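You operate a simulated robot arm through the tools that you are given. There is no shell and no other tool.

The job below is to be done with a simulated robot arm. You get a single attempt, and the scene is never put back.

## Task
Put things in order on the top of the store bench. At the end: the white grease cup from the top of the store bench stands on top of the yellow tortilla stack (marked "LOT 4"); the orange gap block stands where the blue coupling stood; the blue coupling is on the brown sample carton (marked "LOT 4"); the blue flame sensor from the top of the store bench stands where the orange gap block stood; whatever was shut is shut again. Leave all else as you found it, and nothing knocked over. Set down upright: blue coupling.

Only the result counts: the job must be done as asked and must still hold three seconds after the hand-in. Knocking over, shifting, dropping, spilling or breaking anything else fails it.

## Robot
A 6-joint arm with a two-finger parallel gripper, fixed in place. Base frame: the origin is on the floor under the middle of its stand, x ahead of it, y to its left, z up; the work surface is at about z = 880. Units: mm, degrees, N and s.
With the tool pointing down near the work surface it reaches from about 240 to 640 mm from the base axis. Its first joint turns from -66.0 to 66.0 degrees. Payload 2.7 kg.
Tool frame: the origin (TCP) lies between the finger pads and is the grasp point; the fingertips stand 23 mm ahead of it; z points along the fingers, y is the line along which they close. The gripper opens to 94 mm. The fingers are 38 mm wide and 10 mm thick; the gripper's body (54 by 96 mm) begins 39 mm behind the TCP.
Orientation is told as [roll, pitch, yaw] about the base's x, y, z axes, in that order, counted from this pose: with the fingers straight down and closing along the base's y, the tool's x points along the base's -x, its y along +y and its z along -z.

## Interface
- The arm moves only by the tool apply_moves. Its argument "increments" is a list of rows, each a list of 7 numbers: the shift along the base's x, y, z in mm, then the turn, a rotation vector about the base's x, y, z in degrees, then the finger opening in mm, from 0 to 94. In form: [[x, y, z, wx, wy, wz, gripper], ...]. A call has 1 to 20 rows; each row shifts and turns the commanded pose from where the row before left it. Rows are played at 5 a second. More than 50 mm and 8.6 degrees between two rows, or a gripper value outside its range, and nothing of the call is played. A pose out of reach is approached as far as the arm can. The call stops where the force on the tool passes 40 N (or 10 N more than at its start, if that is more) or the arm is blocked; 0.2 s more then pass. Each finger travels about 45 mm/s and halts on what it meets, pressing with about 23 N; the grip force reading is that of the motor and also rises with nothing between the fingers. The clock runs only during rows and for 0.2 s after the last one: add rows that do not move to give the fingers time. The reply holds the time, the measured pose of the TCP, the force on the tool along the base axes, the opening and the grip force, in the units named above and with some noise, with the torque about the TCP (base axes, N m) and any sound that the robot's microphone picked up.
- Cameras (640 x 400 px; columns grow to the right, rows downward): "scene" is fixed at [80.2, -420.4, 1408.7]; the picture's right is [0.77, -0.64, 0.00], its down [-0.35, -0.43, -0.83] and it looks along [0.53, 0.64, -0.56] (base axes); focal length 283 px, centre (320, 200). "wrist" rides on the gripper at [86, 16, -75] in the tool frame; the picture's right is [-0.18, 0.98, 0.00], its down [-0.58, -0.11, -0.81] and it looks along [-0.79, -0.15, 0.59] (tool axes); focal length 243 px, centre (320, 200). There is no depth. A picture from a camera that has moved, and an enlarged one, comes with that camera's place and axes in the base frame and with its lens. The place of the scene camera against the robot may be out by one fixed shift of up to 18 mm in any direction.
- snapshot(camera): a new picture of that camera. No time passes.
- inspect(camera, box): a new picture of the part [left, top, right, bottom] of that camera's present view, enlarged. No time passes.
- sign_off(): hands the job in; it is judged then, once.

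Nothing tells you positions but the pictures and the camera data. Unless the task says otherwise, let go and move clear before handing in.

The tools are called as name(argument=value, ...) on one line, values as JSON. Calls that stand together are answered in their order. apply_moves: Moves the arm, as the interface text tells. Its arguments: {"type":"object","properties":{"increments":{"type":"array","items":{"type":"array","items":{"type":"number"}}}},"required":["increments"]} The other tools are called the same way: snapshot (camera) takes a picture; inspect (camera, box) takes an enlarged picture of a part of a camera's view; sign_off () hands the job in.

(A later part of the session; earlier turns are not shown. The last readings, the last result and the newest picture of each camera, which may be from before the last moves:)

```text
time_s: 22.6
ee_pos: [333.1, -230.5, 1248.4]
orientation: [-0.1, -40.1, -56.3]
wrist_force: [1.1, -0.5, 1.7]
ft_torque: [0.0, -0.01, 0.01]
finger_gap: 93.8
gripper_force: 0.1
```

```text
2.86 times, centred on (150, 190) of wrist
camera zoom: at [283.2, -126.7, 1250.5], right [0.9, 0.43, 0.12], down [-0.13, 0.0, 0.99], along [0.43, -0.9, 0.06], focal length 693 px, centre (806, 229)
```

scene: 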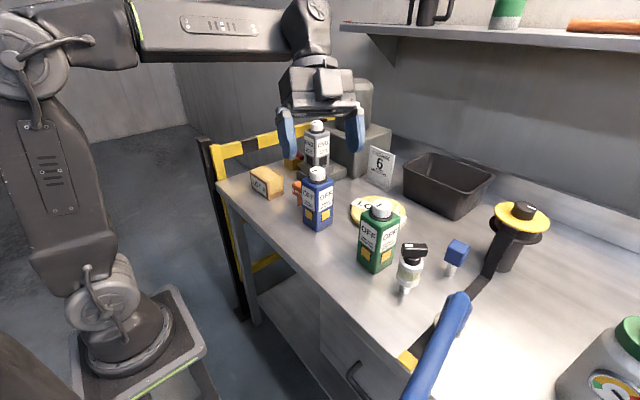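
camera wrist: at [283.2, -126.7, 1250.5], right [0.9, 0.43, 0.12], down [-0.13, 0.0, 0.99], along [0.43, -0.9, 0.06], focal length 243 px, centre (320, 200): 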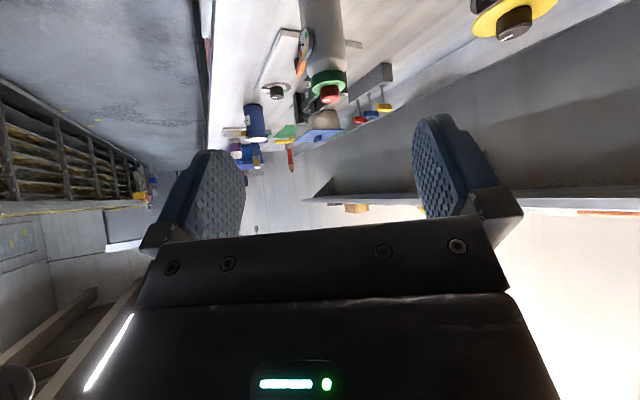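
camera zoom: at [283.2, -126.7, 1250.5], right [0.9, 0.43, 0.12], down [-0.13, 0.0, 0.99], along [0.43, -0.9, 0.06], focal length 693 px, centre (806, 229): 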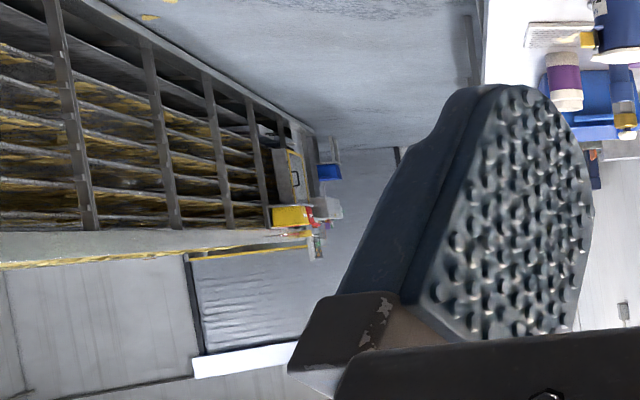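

The hose end needs a closer look, since its nipple may not even touch the bench. I'll come down for a nearer and more level view, keeping clear of the hose.

apply_moves(increments=[[5, 8, 0, 6.63, 4.47, 0, 94], [5, 8, 0, 6.63, 4.47, 0, 94], [5, 8, 0, 6.63, 4.47, 0, 94], [5, 8, 0, 6.63, 4.47, 0, 94], [5, 8, 0, 6.63, 4.47, 0, 94], [5, 0, -40, 0, 0, 8, 94], [5, 0, -40, 0, 0, 8, 94], [0, 0, -40, 0, 0, 0, 94], [0, 0, -40, 0, 0, 0, 94], [0, 0, -40, 0, 0, 0, 94]])

snapshot(camera="wrist")

inspect(camera="wrist", box=[220, 60, 440, 235])

```text
time_s: 24.8
ee_pos: [368.5, -188.4, 1048.1]
orientation: [-0.2, -0.1, -40.0]
wrist_force: [-0.4, 0.1, -0.7]
ft_torque: [0.01, -0.03, -0.04]
finger_gap: 94.0
gripper_force: 0.0
```

```text
taken
camera wrist: at [313.0, -121.4, 1123.2], right [0.77, 0.63, 0.0], down [0.37, -0.46, 0.81], along [0.51, -0.62, -0.59], focal length 243 px, centre (320, 200)
```

wrist: 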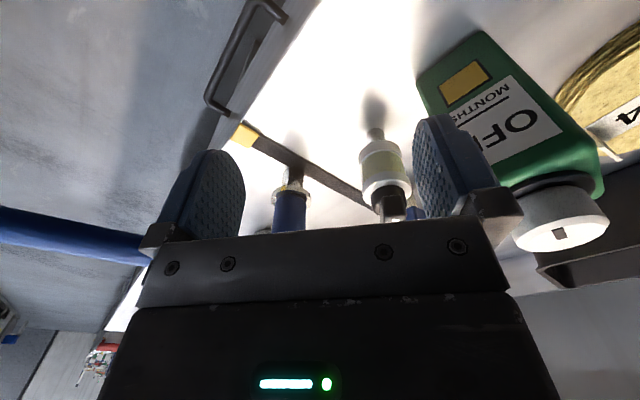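

```text
2.29 times, centred on (330, 148) of wrist
camera zoom: at [313.0, -121.4, 1123.2], right [0.77, 0.63, 0.0], down [0.37, -0.46, 0.81], along [0.51, -0.62, -0.59], focal length 555 px, centre (297, 320)
```

zoom: 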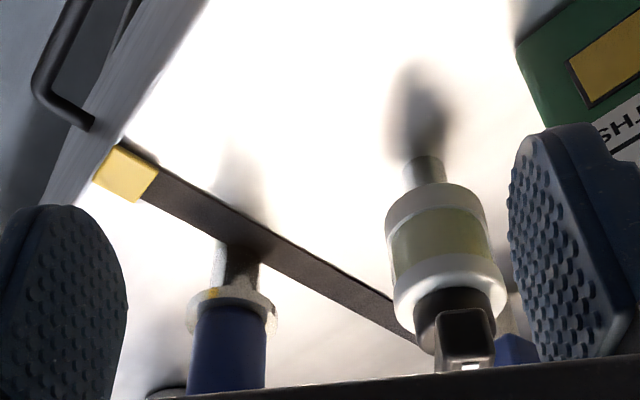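

inspect(camera="wrist", box=[270, 110, 340, 230])

inspect(camera="scene", box=[400, 280, 500, 380])

snapshot(camera="scene")

```text
3.33 times, centred on (305, 170) of wrist
camera zoom: at [313.0, -121.4, 1123.2], right [0.77, 0.63, 0.0], down [0.37, -0.46, 0.81], along [0.51, -0.62, -0.59], focal length 809 px, centre (370, 300)
```

zoom: 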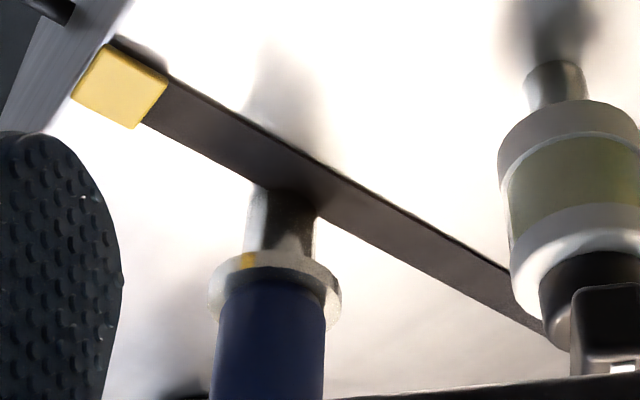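

```text
4.00 times, centred on (450, 330) of scene
camera zoom: at [80.2, -420.4, 1408.7], right [0.77, -0.64, 0.0], down [-0.35, -0.43, -0.83], along [0.53, 0.64, -0.56], focal length 1134 px, centre (-200, -320)
```

zoom: 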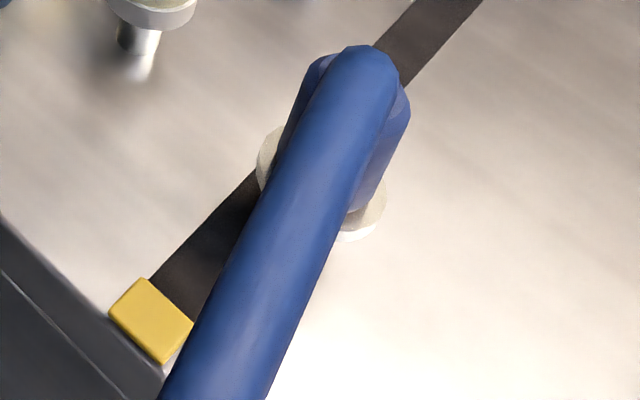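

```text
taken
```

scene: 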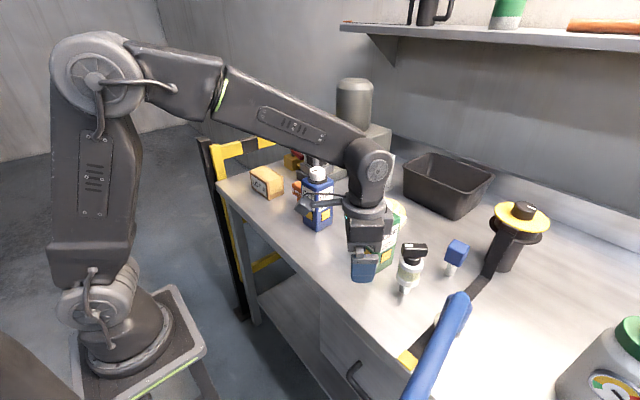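

The "coupling" seems to be the blue hose end: knurled ring, and a chrome nipple about 26 mm across standing on the black strip. The blue cube on the white ceramic stem is then the flame sensor. Next I'll look at the cup from above to get its handle angle.

apply_moves(increments=[[10, -5, 20, 0, 0, 8, 94], [10, -5, 20, 0, 0, 8, 94], [15, -5, 20, 0, 0, 8, 94], [15, -8, 10, 0, 0, 8, 94], [15, -8, 10, 0, 0, 8, 94], [0, -5, 0, 0, 8, 0, 94], [0, 0, 0, 0, 8, 0, 94]])

snapshot(camera="wrist")

inspect(camera="wrist", box=[200, 60, 440, 230])

```text
time_s: 26.4
ee_pos: [431.8, -226.0, 1129.0]
orientation: [-0.1, 16.1, 0.0]
wrist_force: [0.6, 0.5, -0.4]
ft_torque: [0.01, -0.01, 0.0]
finger_gap: 93.9
gripper_force: 0.1
```

```text
taken
camera wrist: at [370.3, -210.1, 1224.8], right [0.18, 0.98, -0.05], down [0.78, -0.11, 0.62], along [0.6, -0.15, -0.79], focal length 243 px, centre (320, 200)
```

wrist: 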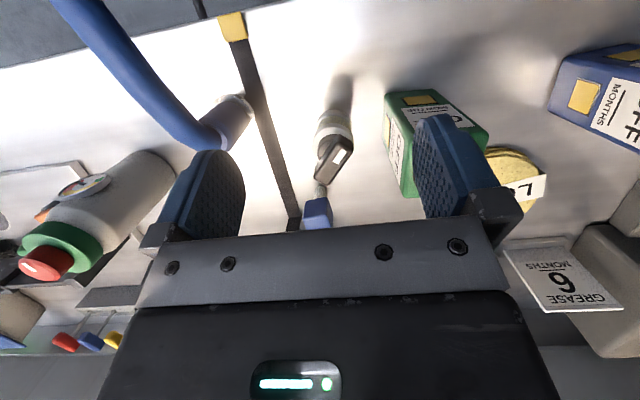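

```text
2.35 times, centred on (320, 145) of wrist
camera zoom: at [370.3, -210.1, 1224.8], right [0.18, 0.98, -0.05], down [0.78, -0.11, 0.62], along [0.6, -0.15, -0.79], focal length 571 px, centre (320, 329)
```

zoom: 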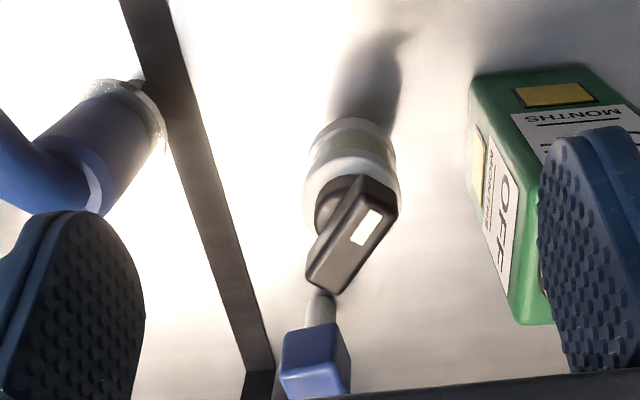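

inspect(camera="wrist", box=[290, 95, 380, 215])

inspect(camera="scene", box=[370, 230, 490, 305])

inspect(camera="wrist", box=[180, 50, 300, 180])

```text
3.33 times, centred on (335, 155) of wrist
camera zoom: at [370.3, -210.1, 1224.8], right [0.18, 0.98, -0.05], down [0.78, -0.11, 0.62], along [0.6, -0.15, -0.79], focal length 809 px, centre (270, 350)
```

zoom: 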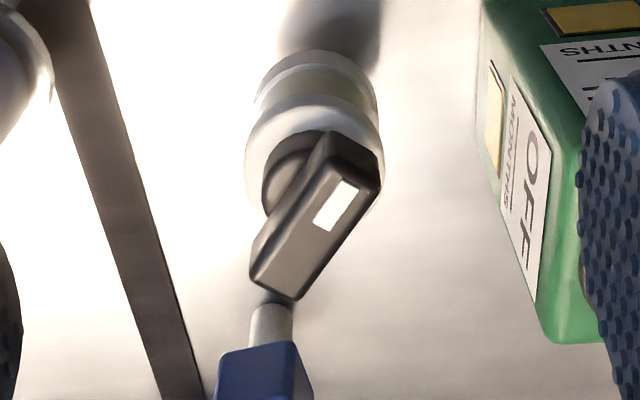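

```text
5.33 times, centred on (430, 268) of scene
camera zoom: at [80.2, -420.4, 1408.7], right [0.77, -0.64, 0.0], down [-0.35, -0.43, -0.83], along [0.53, 0.64, -0.56], focal length 1512 px, centre (-267, -160)
```

zoom: 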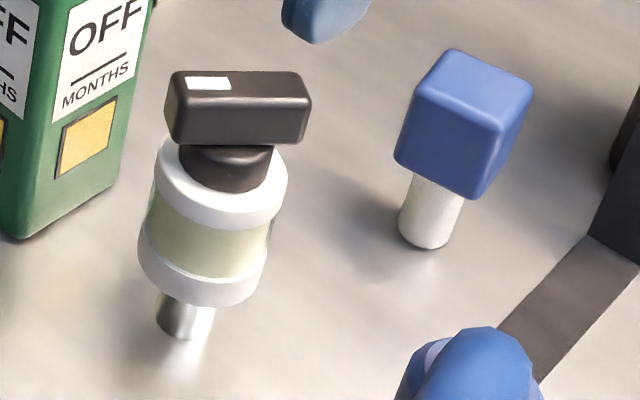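

```text
3.08 times, centred on (240, 115) of wrist
camera zoom: at [370.3, -210.1, 1224.8], right [0.18, 0.98, -0.05], down [0.78, -0.11, 0.62], along [0.6, -0.15, -0.79], focal length 746 px, centre (566, 462)
```

zoom: 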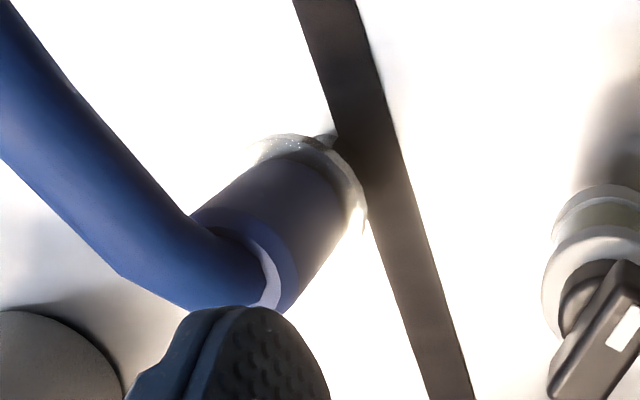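

I've got a clean estimate for the cup: axis about (483,-227), handle bar at -38° yaw with its top at z≈1022. I'll turn the gripper to close across the bar and check above it before descending.

apply_moves(increments=[[0, 0, 0, 0, -8, 0, 60], [0, 0, 0, 0, -8, 0, 60], [12, 0, 0, 0, 0, -8, 60], [12, 0, 0, 0, 0, -8, 60], [12, 0, 0, 0, 0, -8, 60], [12, 0, 0, 0, 0, -8, 60], [2.7, -1, 0, 0, 0, -6, 60], [0, 0, 0, 0, 0, 0, 60]])

snapshot(camera="wrist")

inspect(camera="scene", box=[350, 180, 510, 300])

```text
time_s: 28.2
ee_pos: [483.8, -226.9, 1128.1]
orientation: [0.0, -0.1, -38.1]
wrist_force: [0.5, -0.8, -0.6]
ft_torque: [-0.02, 0.01, -0.03]
finger_gap: 60.2
gripper_force: 0.0
```

```text
taken
camera wrist: at [425.9, -161.1, 1203.3], right [0.75, 0.66, 0.0], down [0.39, -0.44, 0.81], along [0.53, -0.61, -0.59], focal length 243 px, centre (320, 200)
```

wrist: 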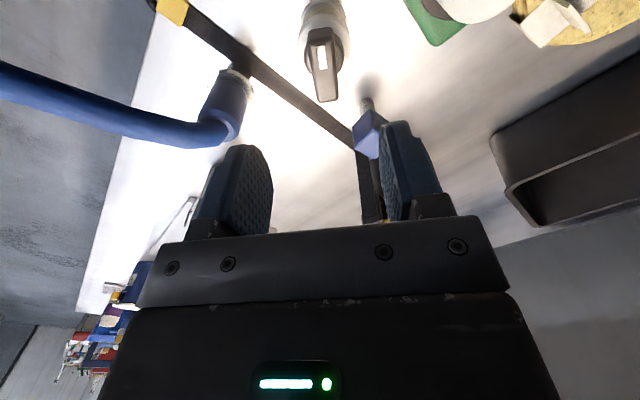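

```text
3.33 times, centred on (430, 240) of scene
camera zoom: at [80.2, -420.4, 1408.7], right [0.77, -0.64, 0.0], down [-0.35, -0.43, -0.83], along [0.53, 0.64, -0.56], focal length 945 px, centre (-47, 67)
```

zoom: 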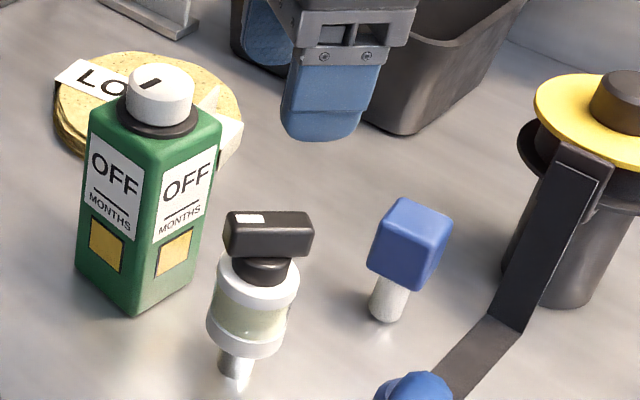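

The gripper is aligned with the handle bar to within about 3 mm. I'll correct that, descend to z=1026 and close on the bar.

apply_moves(increments=[[2, 1.5, -30, 0, 0, 0, 60], [0, 0, -30, 0, 0, 0, 60], [0, 0, -25, 0, 0, 0, 60], [0, 0, -10, 0, 0, 0, 60], [0, 0, -7, 0, 0, 0, 60], [0, 0, 0, 0, 0, 0, 60]])

inspect(camera="scene", box=[370, 220, 470, 305])

snapshot(camera="wrist")

```text
time_s: 29.6
ee_pos: [483.9, -224.9, 1027.3]
orientation: [0.0, -0.2, -38.0]
wrist_force: [0.3, 0.6, -0.4]
ft_torque: [0.0, 0.01, 0.0]
finger_gap: 59.7
gripper_force: 0.1
```

```text
4.71 times, centred on (420, 262) of scene
camera zoom: at [80.2, -420.4, 1408.7], right [0.77, -0.64, 0.0], down [-0.35, -0.43, -0.83], along [0.53, 0.64, -0.56], focal length 1334 px, centre (-151, -94)
```

zoom: 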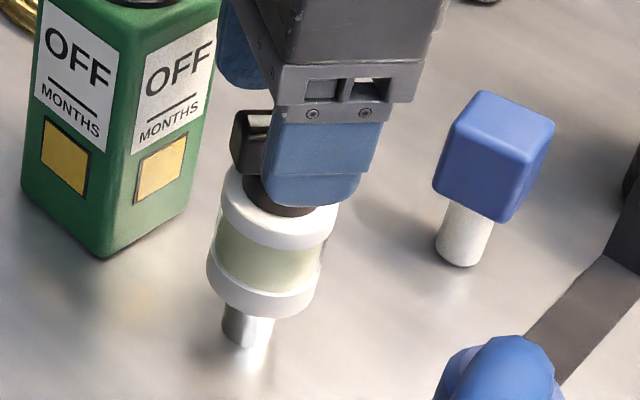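

```text
taken
camera wrist: at [427.6, -159.3, 1101.4], right [0.75, 0.66, 0.0], down [0.39, -0.44, 0.81], along [0.53, -0.61, -0.59], focal length 243 px, centre (320, 200)
```

wrist: 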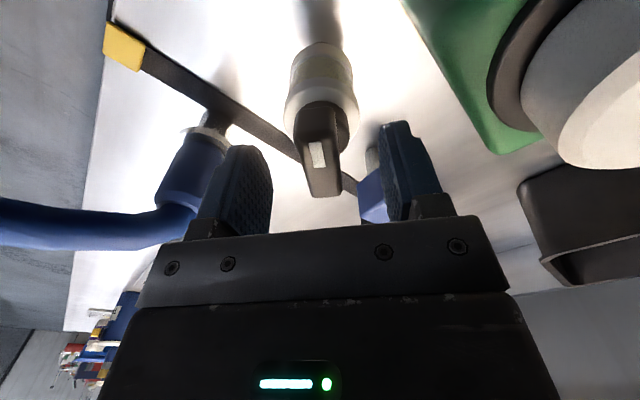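

apply_moves(increments=[[0, 0, 0, 0, 0, 0, 10], [0, 0, 0, 0, 0, 0, 10], [0, 0, 0, 0, 0, 0, 10], [0, 0, 0, 0, 0, 0, 10]])

inspect(camera="scene", box=[370, 220, 470, 305])

```text
time_s: 30.6
ee_pos: [483.7, -223.9, 1027.3]
orientation: [-0.1, -0.1, -38.0]
wrist_force: [-0.2, -0.7, -0.5]
ft_torque: [-0.04, 0.0, 0.01]
finger_gap: 19.3
gripper_force: 22.5
```

```text
4.71 times, centred on (420, 262) of scene
camera zoom: at [80.2, -420.4, 1408.7], right [0.77, -0.64, 0.0], down [-0.35, -0.43, -0.83], along [0.53, 0.64, -0.56], focal length 1334 px, centre (-151, -94)
```

zoom: 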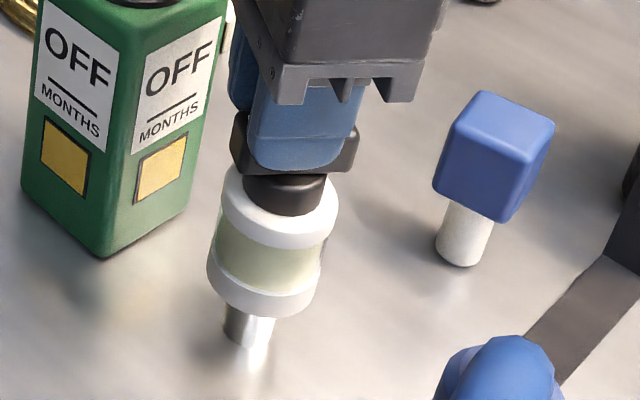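

The bar is gripped at a 19.3 mm gap. I'll lift gently and check.

apply_moves(increments=[[0, 0, 5, 0, 0, 0, 10], [0, 0, 10, 0, 0, 0, 10], [0, 0, 20, 0, 0, 0, 10], [0, 0, 20, 0, 0, 0, 10]])

snapshot(camera="scene")

snapshot(camera="wrist")

```text
time_s: 31.6
ee_pos: [486.4, -226.3, 1082.5]
orientation: [-0.1, -0.1, -38.0]
wrist_force: [-0.4, -0.5, -2.2]
ft_torque: [0.02, -0.02, 0.03]
finger_gap: 19.5
gripper_force: 22.8
```

```text
taken
```

scene: 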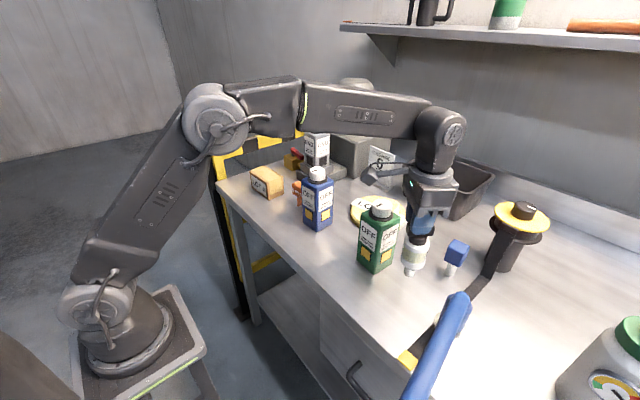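

```text
taken
camera wrist: at [427.7, -160.2, 1156.8], right [0.75, 0.66, 0.0], down [0.39, -0.44, 0.81], along [0.53, -0.61, -0.59], focal length 243 px, centre (320, 200)
```

wrist: 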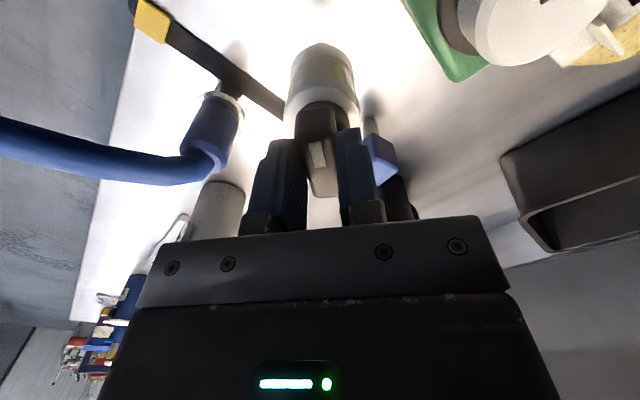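

The cup is held, at about 2 N. I'll raise it and carry it around the green bottle on the far side toward the tortilla stack.

apply_moves(increments=[[0, 0, 35, 0, 0, 0, 10], [0, 0, 35, 0, 0, 0, 10], [35, 10, 0, 0, 0, 0, 10], [35, 10, 0, 0, 0, 0, 10], [32, 10, 0, 0, 0, 0, 10], [10, 30, 0, 0, 0, 0, 10], [8, 35, 0, 0, 0, 0, 10], [5, 40, 0, 0, 0, 0, 10], [0, 40, 0, 0, 0, 0, 10], [0, 30, 0, 0, 0, 0, 10], [0, 0, 0, 0, 0, 0, 10]])

snapshot(camera="scene")

snapshot(camera="wrist")

```text
time_s: 34.0
ee_pos: [576.8, -18.5, 1140.5]
orientation: [-0.1, -0.1, -38.0]
wrist_force: [-0.8, -0.2, -2.1]
ft_torque: [0.0, 0.01, 0.01]
finger_gap: 19.3
gripper_force: 22.9
out of reach, approached as far as the arm can: row 4, 5
```

```text
taken
```

scene: 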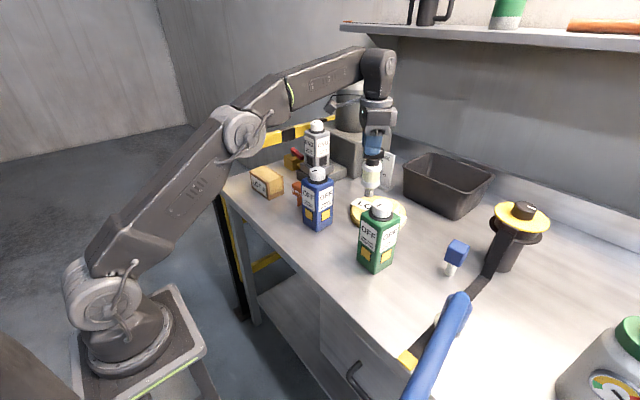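

```text
taken
camera wrist: at [519.0, 47.4, 1214.7], right [0.75, 0.66, 0.0], down [0.39, -0.44, 0.81], along [0.53, -0.61, -0.59], focal length 243 px, centre (320, 200)
```

wrist: 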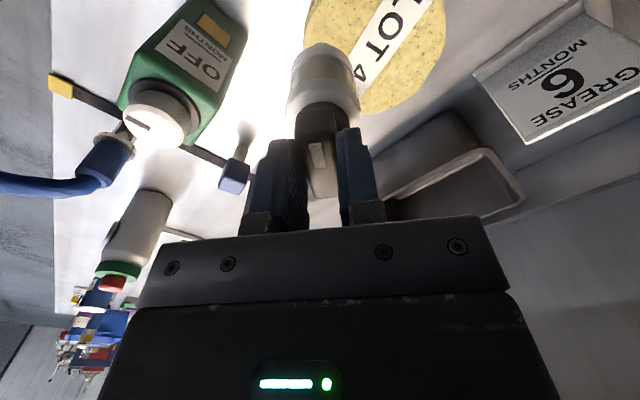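

inspect(camera="wrist", box=[260, 0, 480, 150])

inspect(camera="scene", box=[320, 120, 440, 280])

```text
2.67 times, centred on (370, 75) of wrist
camera zoom: at [519.0, 47.4, 1214.7], right [0.75, 0.66, 0.0], down [0.39, -0.44, 0.81], along [0.53, -0.61, -0.59], focal length 647 px, centre (187, 533)
```

zoom: 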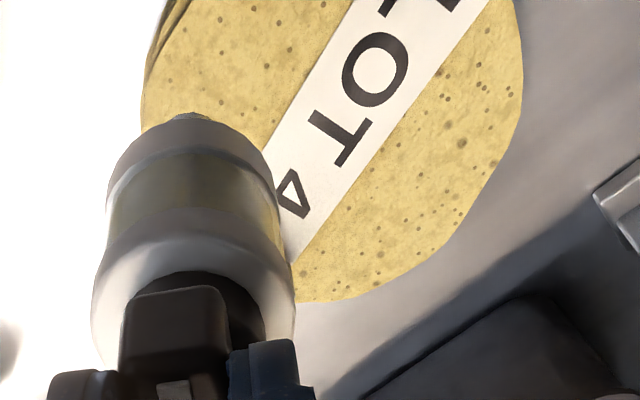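

```text
2.50 times, centred on (380, 200) of scene
camera zoom: at [80.3, -420.4, 1408.7], right [0.77, -0.64, 0.0], down [-0.35, -0.43, -0.83], along [0.53, 0.64, -0.56], focal length 709 px, centre (170, 200)
```

zoom: 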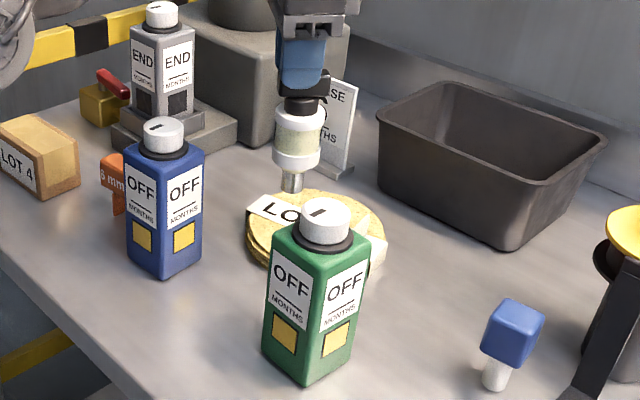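

The stack's centre is at about (645,-6), and the reach was clipped at this height. I'll lower while moving outward to around (618,-8).

apply_moves(increments=[[0, 0, -30, 0, 0, 0, 10], [5, 3, -20, 0, 0, 0, 10], [12, 3, -10, 0, 0, 0, 10], [12, 2, -5, 0, 0, 0, 10], [0, 0, 0, 0, 0, 0, 10]])

snapshot(camera="wrist")

inspect(camera="scene", box=[320, 120, 440, 240])

```text
time_s: 35.2
ee_pos: [605.9, -10.3, 1076.9]
orientation: [-0.1, -0.1, -38.0]
wrist_force: [0.5, -0.3, -2.1]
ft_torque: [0.07, 0.03, 0.0]
finger_gap: 19.5
gripper_force: 22.6
```

```text
taken
camera wrist: at [548.1, 55.5, 1150.7], right [0.75, 0.66, 0.0], down [0.39, -0.44, 0.81], along [0.53, -0.61, -0.59], focal length 243 px, centre (320, 200)
```

wrist: 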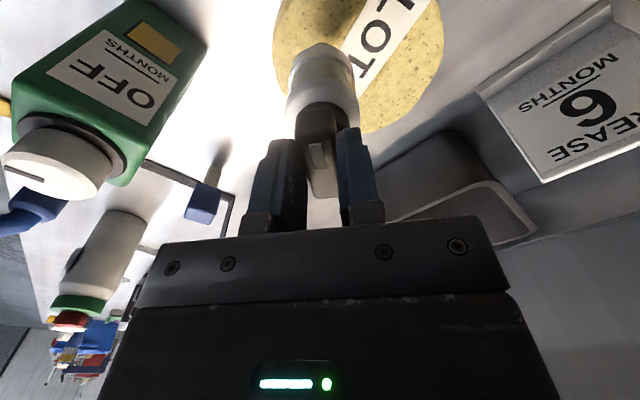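

```text
3.33 times, centred on (380, 180) of scene
camera zoom: at [80.2, -420.4, 1408.7], right [0.77, -0.64, 0.0], down [-0.35, -0.43, -0.83], along [0.53, 0.64, -0.56], focal length 945 px, centre (120, 267)
```

zoom: 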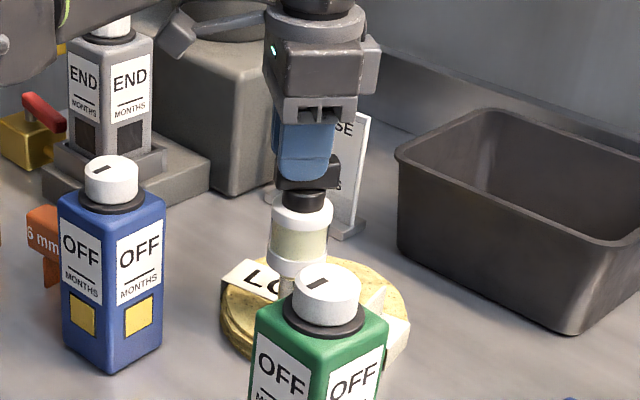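

apply_moves(increments=[[8, 1, -5, 0, 0, 0, 10], [8, 1, -5, 0, 0, 0, 10], [0, 0, -3, 0, 0, 0, 10], [0, 0, 0, 0, 0, 0, 10]])

snapshot(camera="wrist")

```text
time_s: 36.2
ee_pos: [615.4, -9.3, 1060.9]
orientation: [-0.2, -0.1, -38.0]
wrist_force: [-0.7, 0.3, -1.7]
ft_torque: [0.0, -0.01, 0.03]
finger_gap: 19.4
gripper_force: 23.2
out of reach, approached as far as the arm can: row 2
```

```text
taken
camera wrist: at [557.5, 57.0, 1135.4], right [0.75, 0.66, 0.0], down [0.39, -0.44, 0.81], along [0.53, -0.61, -0.59], focal length 243 px, centre (320, 200)
```

wrist: 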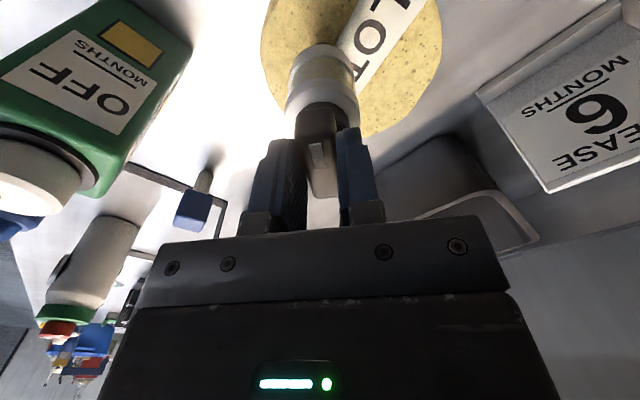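

apply_moves(increments=[[0, 0, -3, 0, 0, 0, 10], [0, 0, -2, 0, 0, 0, 10], [0, 0, 0, 0, 0, 0, 10]])

apply_moves(increments=[[0, 0, -2, 0, 0, 0, 10], [0, 0, -1, 0, 0, 0, 10], [0, 0, 0, 0, 0, 0, 10]])

apply_moves(increments=[[0, 0, -2, 0, 0, 0, 10], [0, 0, 0, 0, 0, 0, 10]])

inspect(camera="scene", box=[340, 150, 420, 230])

```text
time_s: 37.0
ee_pos: [614.9, -9.2, 1057.4]
orientation: [-0.1, -0.1, -38.0]
wrist_force: [0.3, -0.2, -2.5]
ft_torque: [-0.01, 0.06, 0.01]
finger_gap: 19.2
gripper_force: 23.3
```

```text
time_s: 37.8
ee_pos: [614.2, -8.1, 1053.5]
orientation: [-0.1, -0.2, -38.0]
wrist_force: [0.0, 0.1, -1.6]
ft_torque: [0.0, 0.02, -0.01]
finger_gap: 19.6
gripper_force: 23.4
```

```text
time_s: 38.4
ee_pos: [614.9, -8.3, 1050.5]
orientation: [-0.1, -0.2, -38.0]
wrist_force: [-0.3, -0.3, -2.6]
ft_torque: [0.01, 0.01, -0.05]
finger_gap: 19.2
gripper_force: 23.6
```

```text
5.00 times, centred on (380, 190) of scene
camera zoom: at [80.2, -420.4, 1408.7], right [0.77, -0.64, 0.0], down [-0.35, -0.43, -0.83], along [0.53, 0.64, -0.56], focal length 1417 px, centre (20, 250)
```

zoom: 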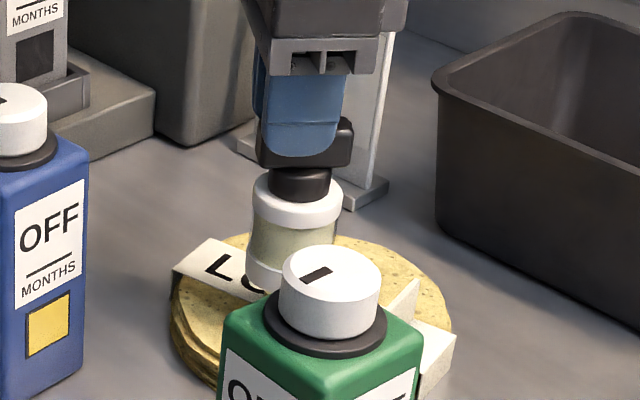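

apply_moves(increments=[[0, 0, -2, 0, 0, 0, 10], [0, 0, 0, 0, 0, 0, 10]])

apply_moves(increments=[[0, 0, -2, 0, 0, 0, 10], [0, 0, 0, 0, 0, 0, 10]])

apply_moves(increments=[[0, 0, -2, 0, 0, 0, 10], [0, 0, 0, 0, 0, 0, 10]])

```text
time_s: 39.0
ee_pos: [613.7, -8.1, 1050.5]
orientation: [-0.1, -0.1, -38.0]
wrist_force: [-0.9, 0.8, 9.9]
ft_torque: [0.12, 0.22, 0.03]
finger_gap: 19.2
gripper_force: 22.2
```

```text
time_s: 39.6
ee_pos: [613.8, -9.0, 1048.9]
orientation: [0.1, -0.3, -38.0]
wrist_force: [-0.3, 0.6, 15.9]
ft_torque: [-0.06, -0.11, 0.01]
finger_gap: 19.4
gripper_force: 22.6
```

```text
time_s: 40.2
ee_pos: [615.0, -9.8, 1045.7]
orientation: [0.0, -0.2, -38.0]
wrist_force: [0.2, 0.0, 16.0]
ft_torque: [-0.05, -0.11, 0.01]
finger_gap: 19.4
gripper_force: 23.1
```

The nipple is touching the stack with about 16 N of press. I'll ease off a little before releasing.

apply_moves(increments=[[0, 0, 1, 0, 0, 0, 10], [0, 0, 0, 0, 0, 0, 10]])

```text
time_s: 40.8
ee_pos: [615.1, -7.8, 1046.7]
orientation: [-0.2, -0.2, -38.1]
wrist_force: [2.7, -1.3, 9.9]
ft_torque: [-0.24, -0.43, -0.01]
finger_gap: 19.1
gripper_force: 23.3
```

apply_moves(increments=[[0, 0, 1, 0, 0, 0, 10], [0, 0, 0, 0, 0, 0, 10]])

inspect(camera="scene", box=[340, 150, 420, 230])

snapshot(camera="wrist")

```text
time_s: 41.4
ee_pos: [614.4, -8.6, 1046.3]
orientation: [-0.3, 0.1, -38.0]
wrist_force: [0.7, -1.6, 1.8]
ft_torque: [-0.17, -0.14, -0.01]
finger_gap: 19.3
gripper_force: 22.8
```

```text
5.00 times, centred on (380, 190) of scene
camera zoom: at [80.2, -420.4, 1408.7], right [0.77, -0.64, 0.0], down [-0.35, -0.43, -0.83], along [0.53, 0.64, -0.56], focal length 1417 px, centre (20, 250)
```

zoom: 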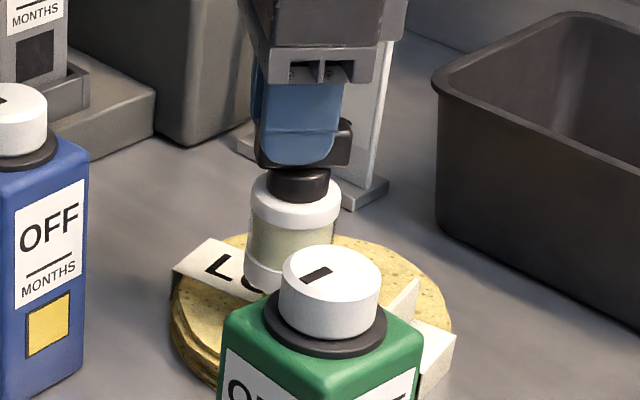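

```text
taken
camera wrist: at [557.4, 57.5, 1120.9], right [0.75, 0.66, 0.0], down [0.39, -0.44, 0.81], along [0.53, -0.61, -0.59], focal length 243 px, centre (320, 200)
```

wrist: 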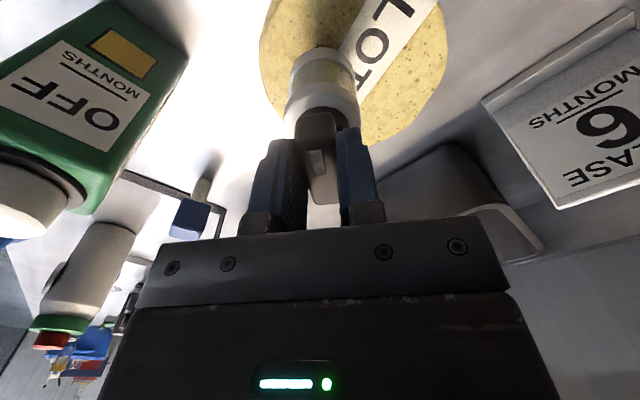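

apply_moves(increments=[[0, 0, 0, 0, 0, 0, 22], [0, 0, 0, 0, 0, 0, 26], [0, 0, 0, 0, 0, 0, 30], [0, 0, 0, 0, 0, 0, 30]])

inspect(camera="scene", box=[340, 150, 420, 230])

inspect(camera="wrist", box=[220, 0, 460, 220])

```text
time_s: 42.4
ee_pos: [615.5, -9.4, 1047.6]
orientation: [-0.1, -0.1, -38.1]
wrist_force: [-0.6, 0.6, -0.2]
ft_torque: [0.02, 0.01, 0.0]
finger_gap: 30.0
gripper_force: 0.1
```

```text
5.00 times, centred on (380, 190) of scene
camera zoom: at [80.2, -420.4, 1408.7], right [0.77, -0.64, 0.0], down [-0.35, -0.43, -0.83], along [0.53, 0.64, -0.56], focal length 1417 px, centre (20, 250)
```

zoom: 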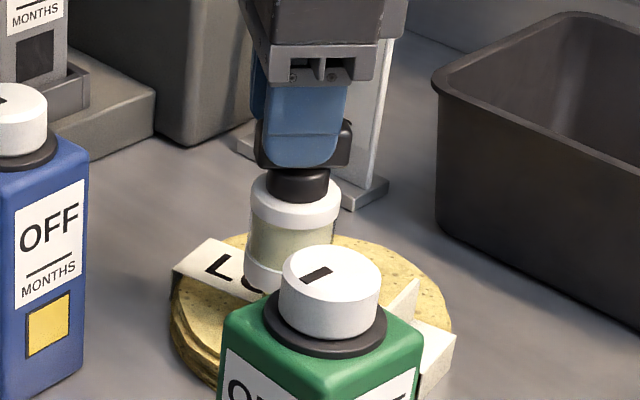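

```text
1.82 times, centred on (340, 110) of wrist
camera zoom: at [557.5, 57.4, 1122.1], right [0.75, 0.66, 0.0], down [0.39, -0.44, 0.81], along [0.53, -0.61, -0.59], focal length 441 px, centre (284, 364)
```

zoom: 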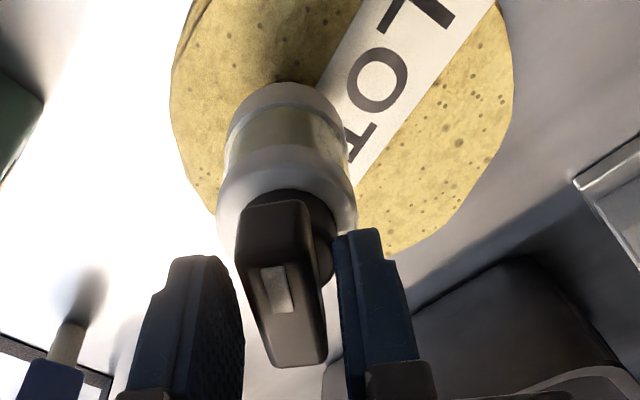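

apply_moves(increments=[[0, 0, 0, 0, 0, 0, 45], [0, 0, 0, 0, 0, 0, 50], [0, 0, 10, 0, 0, 0, 50], [0, 0, 25, 0, 0, 0, 50], [0, 0, 25, 0, 0, 0, 50]])

inspect(camera="scene", box=[330, 140, 430, 230])

snapshot(camera="wrist")

```text
time_s: 43.6
ee_pos: [600.8, -8.6, 1102.4]
orientation: [-0.1, 0.0, -38.0]
wrist_force: [-0.8, -0.8, 0.7]
ft_torque: [0.01, -0.04, 0.02]
finger_gap: 49.8
gripper_force: 0.1
out of reach, approached as far as the arm can: row 4, 5
```

```text
4.44 times, centred on (380, 185) of scene
camera zoom: at [80.2, -420.4, 1408.7], right [0.77, -0.64, 0.0], down [-0.35, -0.43, -0.83], along [0.53, 0.64, -0.56], focal length 1260 px, centre (53, 267)
```

zoom: 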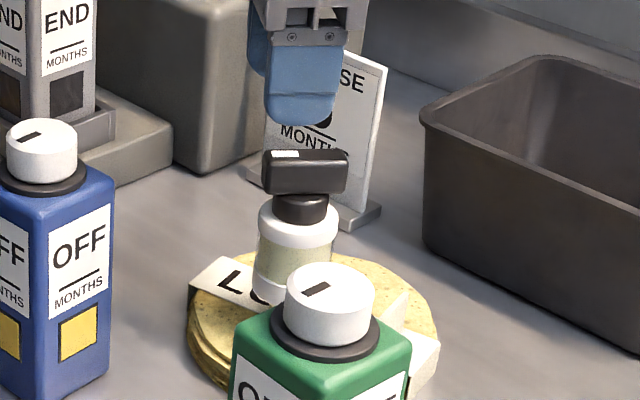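

```text
taken
camera wrist: at [543.0, 57.1, 1177.0], right [0.75, 0.66, 0.0], down [0.39, -0.44, 0.81], along [0.53, -0.61, -0.59], focal length 243 px, centre (320, 200)
```

wrist: 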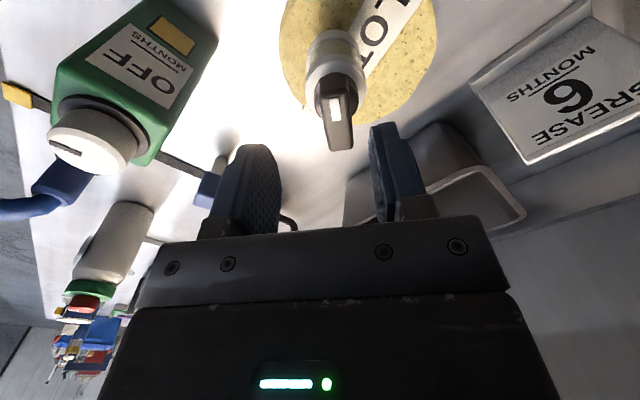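

The cup stands upright on the stack. Now I'll go look at the coupling from nearer.

apply_moves(increments=[[-35, -5, 30, 0, 0, 0, 60], [-35, -20, 25, 0, 0, 8, 60], [-35, -30, 10, 0, 0, 8, 60], [-30, -40, 0, 0, 0, 8, 94], [-25, -40, 0, 0, 0, 8, 94], [-20, -40, 0, 0, 0, 6, 94], [0, -40, 0, 0, 0, 0, 94], [0, -35, -20, 0, 0, 0, 94], [0, 0, -10, 0, 0, 0, 94]])

snapshot(camera="wrist")

inspect(camera="wrist", box=[140, 0, 380, 220])

```text
time_s: 45.6
ee_pos: [420.4, -260.2, 1137.3]
orientation: [-0.1, -0.1, 0.1]
wrist_force: [0.3, -0.2, 0.7]
ft_torque: [0.0, 0.01, 0.01]
finger_gap: 93.8
gripper_force: 0.0
```

```text
taken
camera wrist: at [334.9, -244.0, 1211.2], right [0.18, 0.98, 0.0], down [0.58, -0.11, 0.81], along [0.79, -0.15, -0.59], focal length 243 px, centre (320, 200)
```

wrist: 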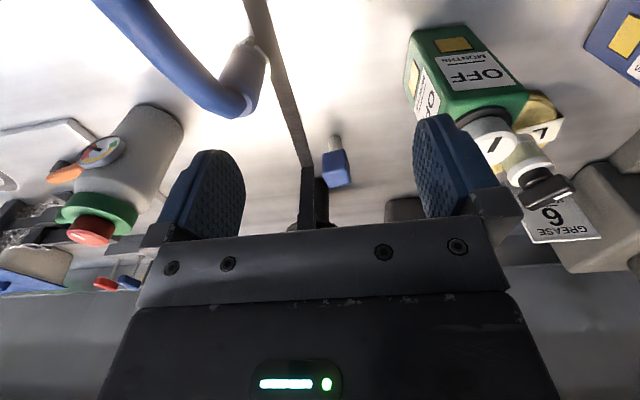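

```text
1.82 times, centred on (260, 110) of wrist
camera zoom: at [334.9, -244.0, 1211.2], right [0.18, 0.98, 0.0], down [0.58, -0.11, 0.81], along [0.79, -0.15, -0.59], focal length 441 px, centre (429, 364)
```

zoom: 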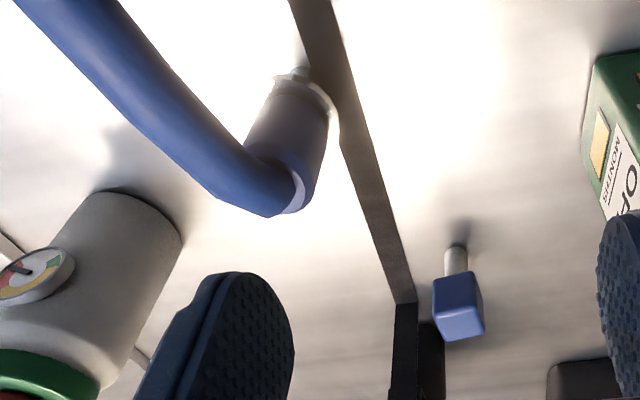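

inspect(camera="wrist", box=[215, 15, 295, 125])

inspect(camera="wrist", box=[290, 110, 380, 230])

```text
3.64 times, centred on (255, 70) of wrist
camera zoom: at [334.9, -244.0, 1211.2], right [0.18, 0.98, 0.0], down [0.58, -0.11, 0.81], along [0.79, -0.15, -0.59], focal length 882 px, centre (556, 673)
```

zoom: 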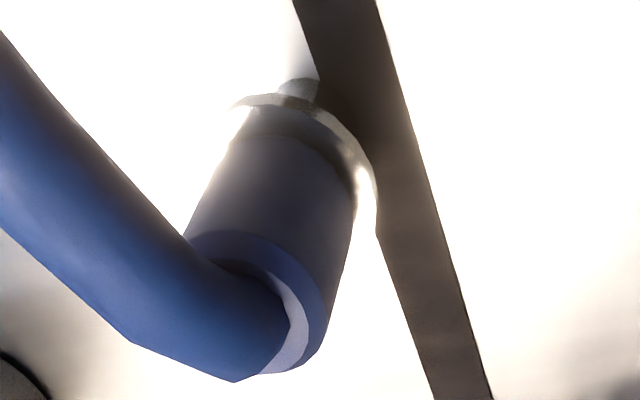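

```text
3.33 times, centred on (335, 170) of wrist
camera zoom: at [334.9, -244.0, 1211.2], right [0.18, 0.98, 0.0], down [0.58, -0.11, 0.81], along [0.79, -0.15, -0.59], focal length 809 px, centre (270, 300)
```

zoom: 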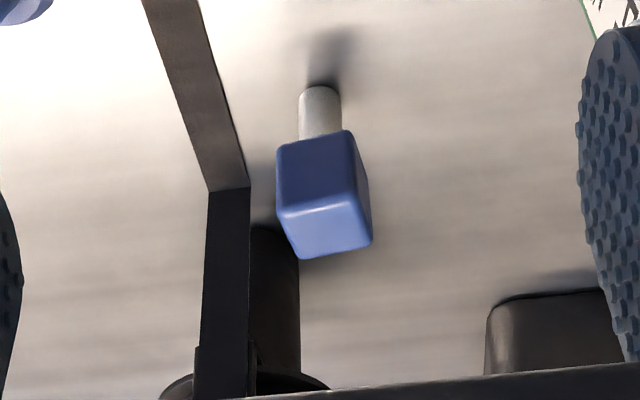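

The cylinder of the coupling comes out at about 37 mm across, on an axis near (440,-338), z 945–1010. The hose leaves its top toward -x and rises. I'll approach tilted 25° so the palm and camera stay clear of the hose, with the fingers closing across it.

apply_moves(increments=[[10, 0, 0, 0, 8.3, 0, 64], [10, -10, 0, 0, 8.3, 0, 64], [10, -15, -5, 0, 8.4, 0, 64], [10, -15, -10, 0, 0, 6.9, 64], [12, -15, -15, 0, 0, 6.8, 64], [9, -13, -10, 0, 0, 0, 64], [0, 0, 0, 0, 0, 0, 64]])

snapshot(camera="wrist")

snapshot(camera="scene")

```text
time_s: 47.2
ee_pos: [465.6, -319.6, 1088.9]
orientation: [-0.3, 24.8, 13.6]
wrist_force: [0.6, 0.0, -0.6]
ft_torque: [0.0, 0.01, 0.01]
finger_gap: 64.0
gripper_force: 0.0
out of reach, approached as far as the arm can: row 3, 6
```

```text
taken
camera wrist: at [416.4, -315.3, 1191.7], right [-0.07, 0.99, -0.08], down [0.87, 0.1, 0.49], along [0.49, -0.03, -0.87], focal length 243 px, centre (320, 200)
```

wrist: 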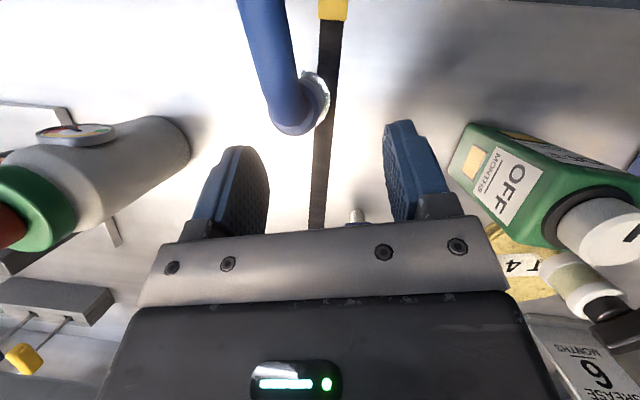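

```text
taken
```

scene: 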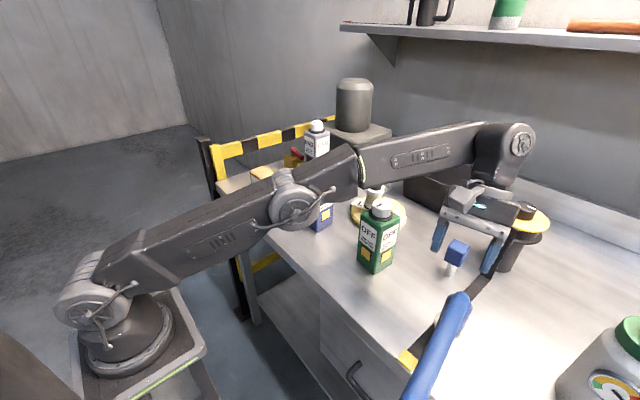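

inspect(camera="wrist", box=[260, 40, 360, 160])

inspect(camera="scene", box=[400, 190, 560, 320])

```text
3.33 times, centred on (310, 100) of wrist
camera zoom: at [416.4, -315.3, 1191.7], right [-0.07, 0.99, -0.08], down [0.87, 0.1, 0.49], along [0.49, -0.03, -0.87], focal length 809 px, centre (353, 533)
```

zoom: 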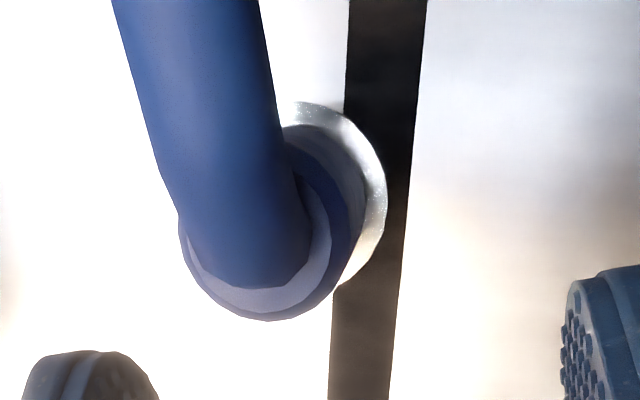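

```text
3.08 times, centred on (480, 255) of scene
camera zoom: at [80.2, -420.4, 1408.7], right [0.77, -0.64, 0.0], down [-0.35, -0.43, -0.83], along [0.53, 0.64, -0.56], focal length 872 px, centre (-172, 31)
```

zoom: 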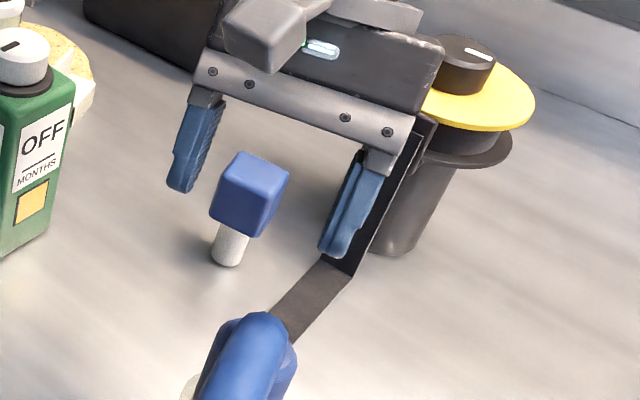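

From here the coupling axis reads (446,-345.5) with a 37 mm body. I'll move in along the tilted line with the fingers straddling the hose.

apply_moves(increments=[[0, -13, -12, 0, 0, 0, 64], [-2, -9, -15, 0, 0, 0, 64], [-5, -4, -18, 0, 0, 0, 64], [0, 0, 0, 0, 0, 0, 64]])

snapshot(camera="wrist")

inspect(camera="scene", box=[390, 200, 550, 400])

```text
time_s: 48.2
ee_pos: [457.5, -345.5, 1042.5]
orientation: [0.0, 24.9, 13.6]
wrist_force: [-0.3, 0.0, -0.1]
ft_torque: [0.0, -0.03, 0.01]
finger_gap: 64.1
gripper_force: 0.0
```

```text
taken
camera wrist: at [408.4, -340.8, 1146.4], right [-0.07, 0.99, -0.08], down [0.87, 0.1, 0.49], along [0.49, -0.03, -0.87], focal length 243 px, centre (320, 200)
```

wrist: 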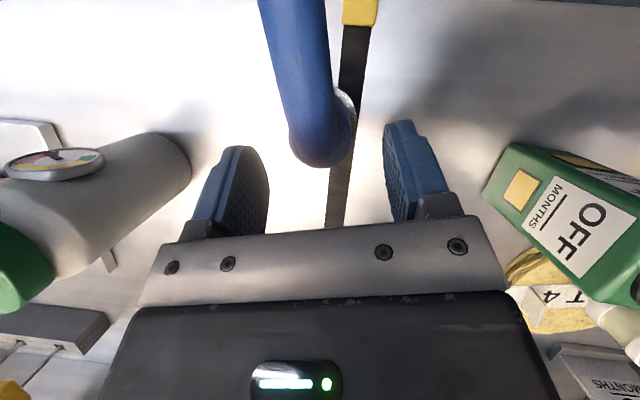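

```text
2.00 times, centred on (470, 300) of scene
camera zoom: at [80.2, -420.4, 1408.7], right [0.77, -0.64, 0.0], down [-0.35, -0.43, -0.83], along [0.53, 0.64, -0.56], focal length 567 px, centre (20, 0)
```

zoom: 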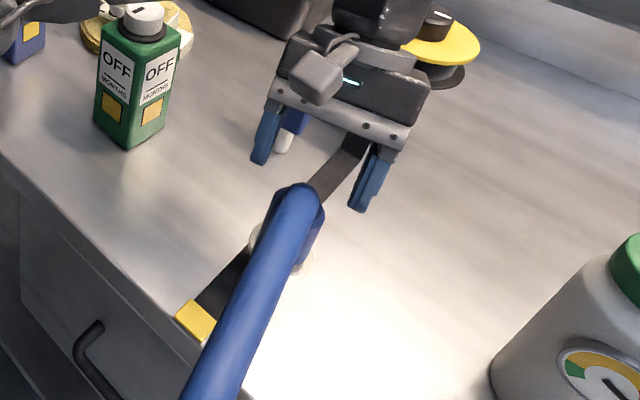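

inspect(camera="wrist", box=[270, 70, 380, 190])

```text
3.33 times, centred on (325, 130) of wrist
camera zoom: at [408.4, -340.8, 1146.4], right [-0.07, 0.99, -0.08], down [0.87, 0.1, 0.49], along [0.49, -0.03, -0.87], focal length 809 px, centre (303, 433)
```

zoom: 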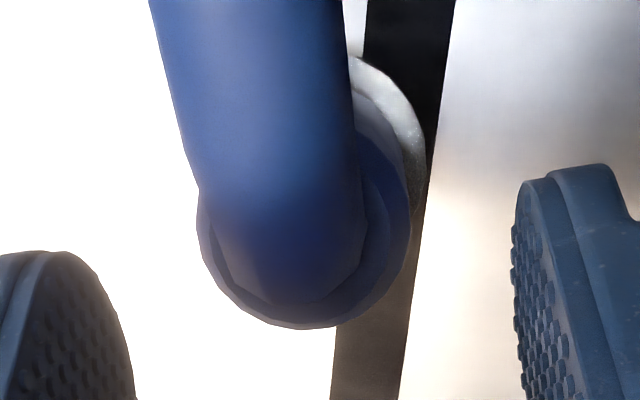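

apply_moves(increments=[[-3, -0.5, -15, 0, 0, 0, 64], [-4, -0.5, -15, 0, 0, 0, 64], [-4, -0.5, -14, 0, 0, 0, 64], [0, 0, 0, 0, 0, 0, 64]])

snapshot(camera="wrist")

inspect(camera="scene", box=[400, 230, 520, 370])

```text
time_s: 49.2
ee_pos: [447.6, -347.3, 998.4]
orientation: [-0.1, 24.9, 13.7]
wrist_force: [-0.3, -0.6, -0.4]
ft_torque: [0.04, 0.0, 0.01]
finger_gap: 64.0
gripper_force: 0.0
```

```text
taken
camera wrist: at [397.8, -342.7, 1102.5], right [-0.07, 0.99, -0.08], down [0.87, 0.1, 0.49], along [0.49, -0.03, -0.87], focal length 243 px, centre (320, 200)
```

wrist: 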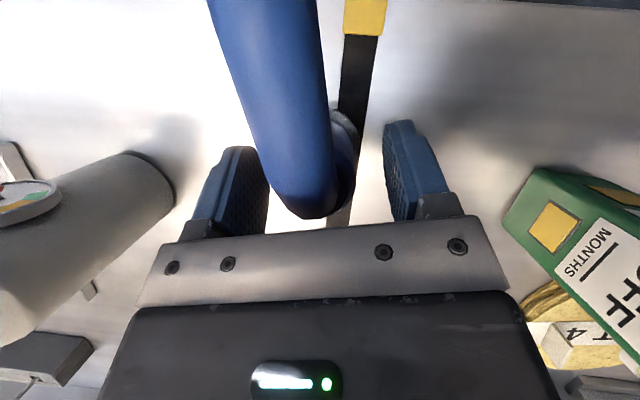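

```text
2.86 times, centred on (460, 300) of scene
camera zoom: at [80.2, -420.4, 1408.7], right [0.77, -0.64, 0.0], down [-0.35, -0.43, -0.83], along [0.53, 0.64, -0.56], focal length 810 px, centre (-80, -86)
```

zoom: 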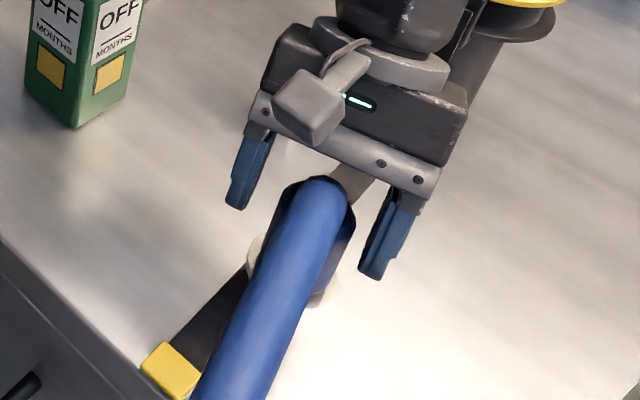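

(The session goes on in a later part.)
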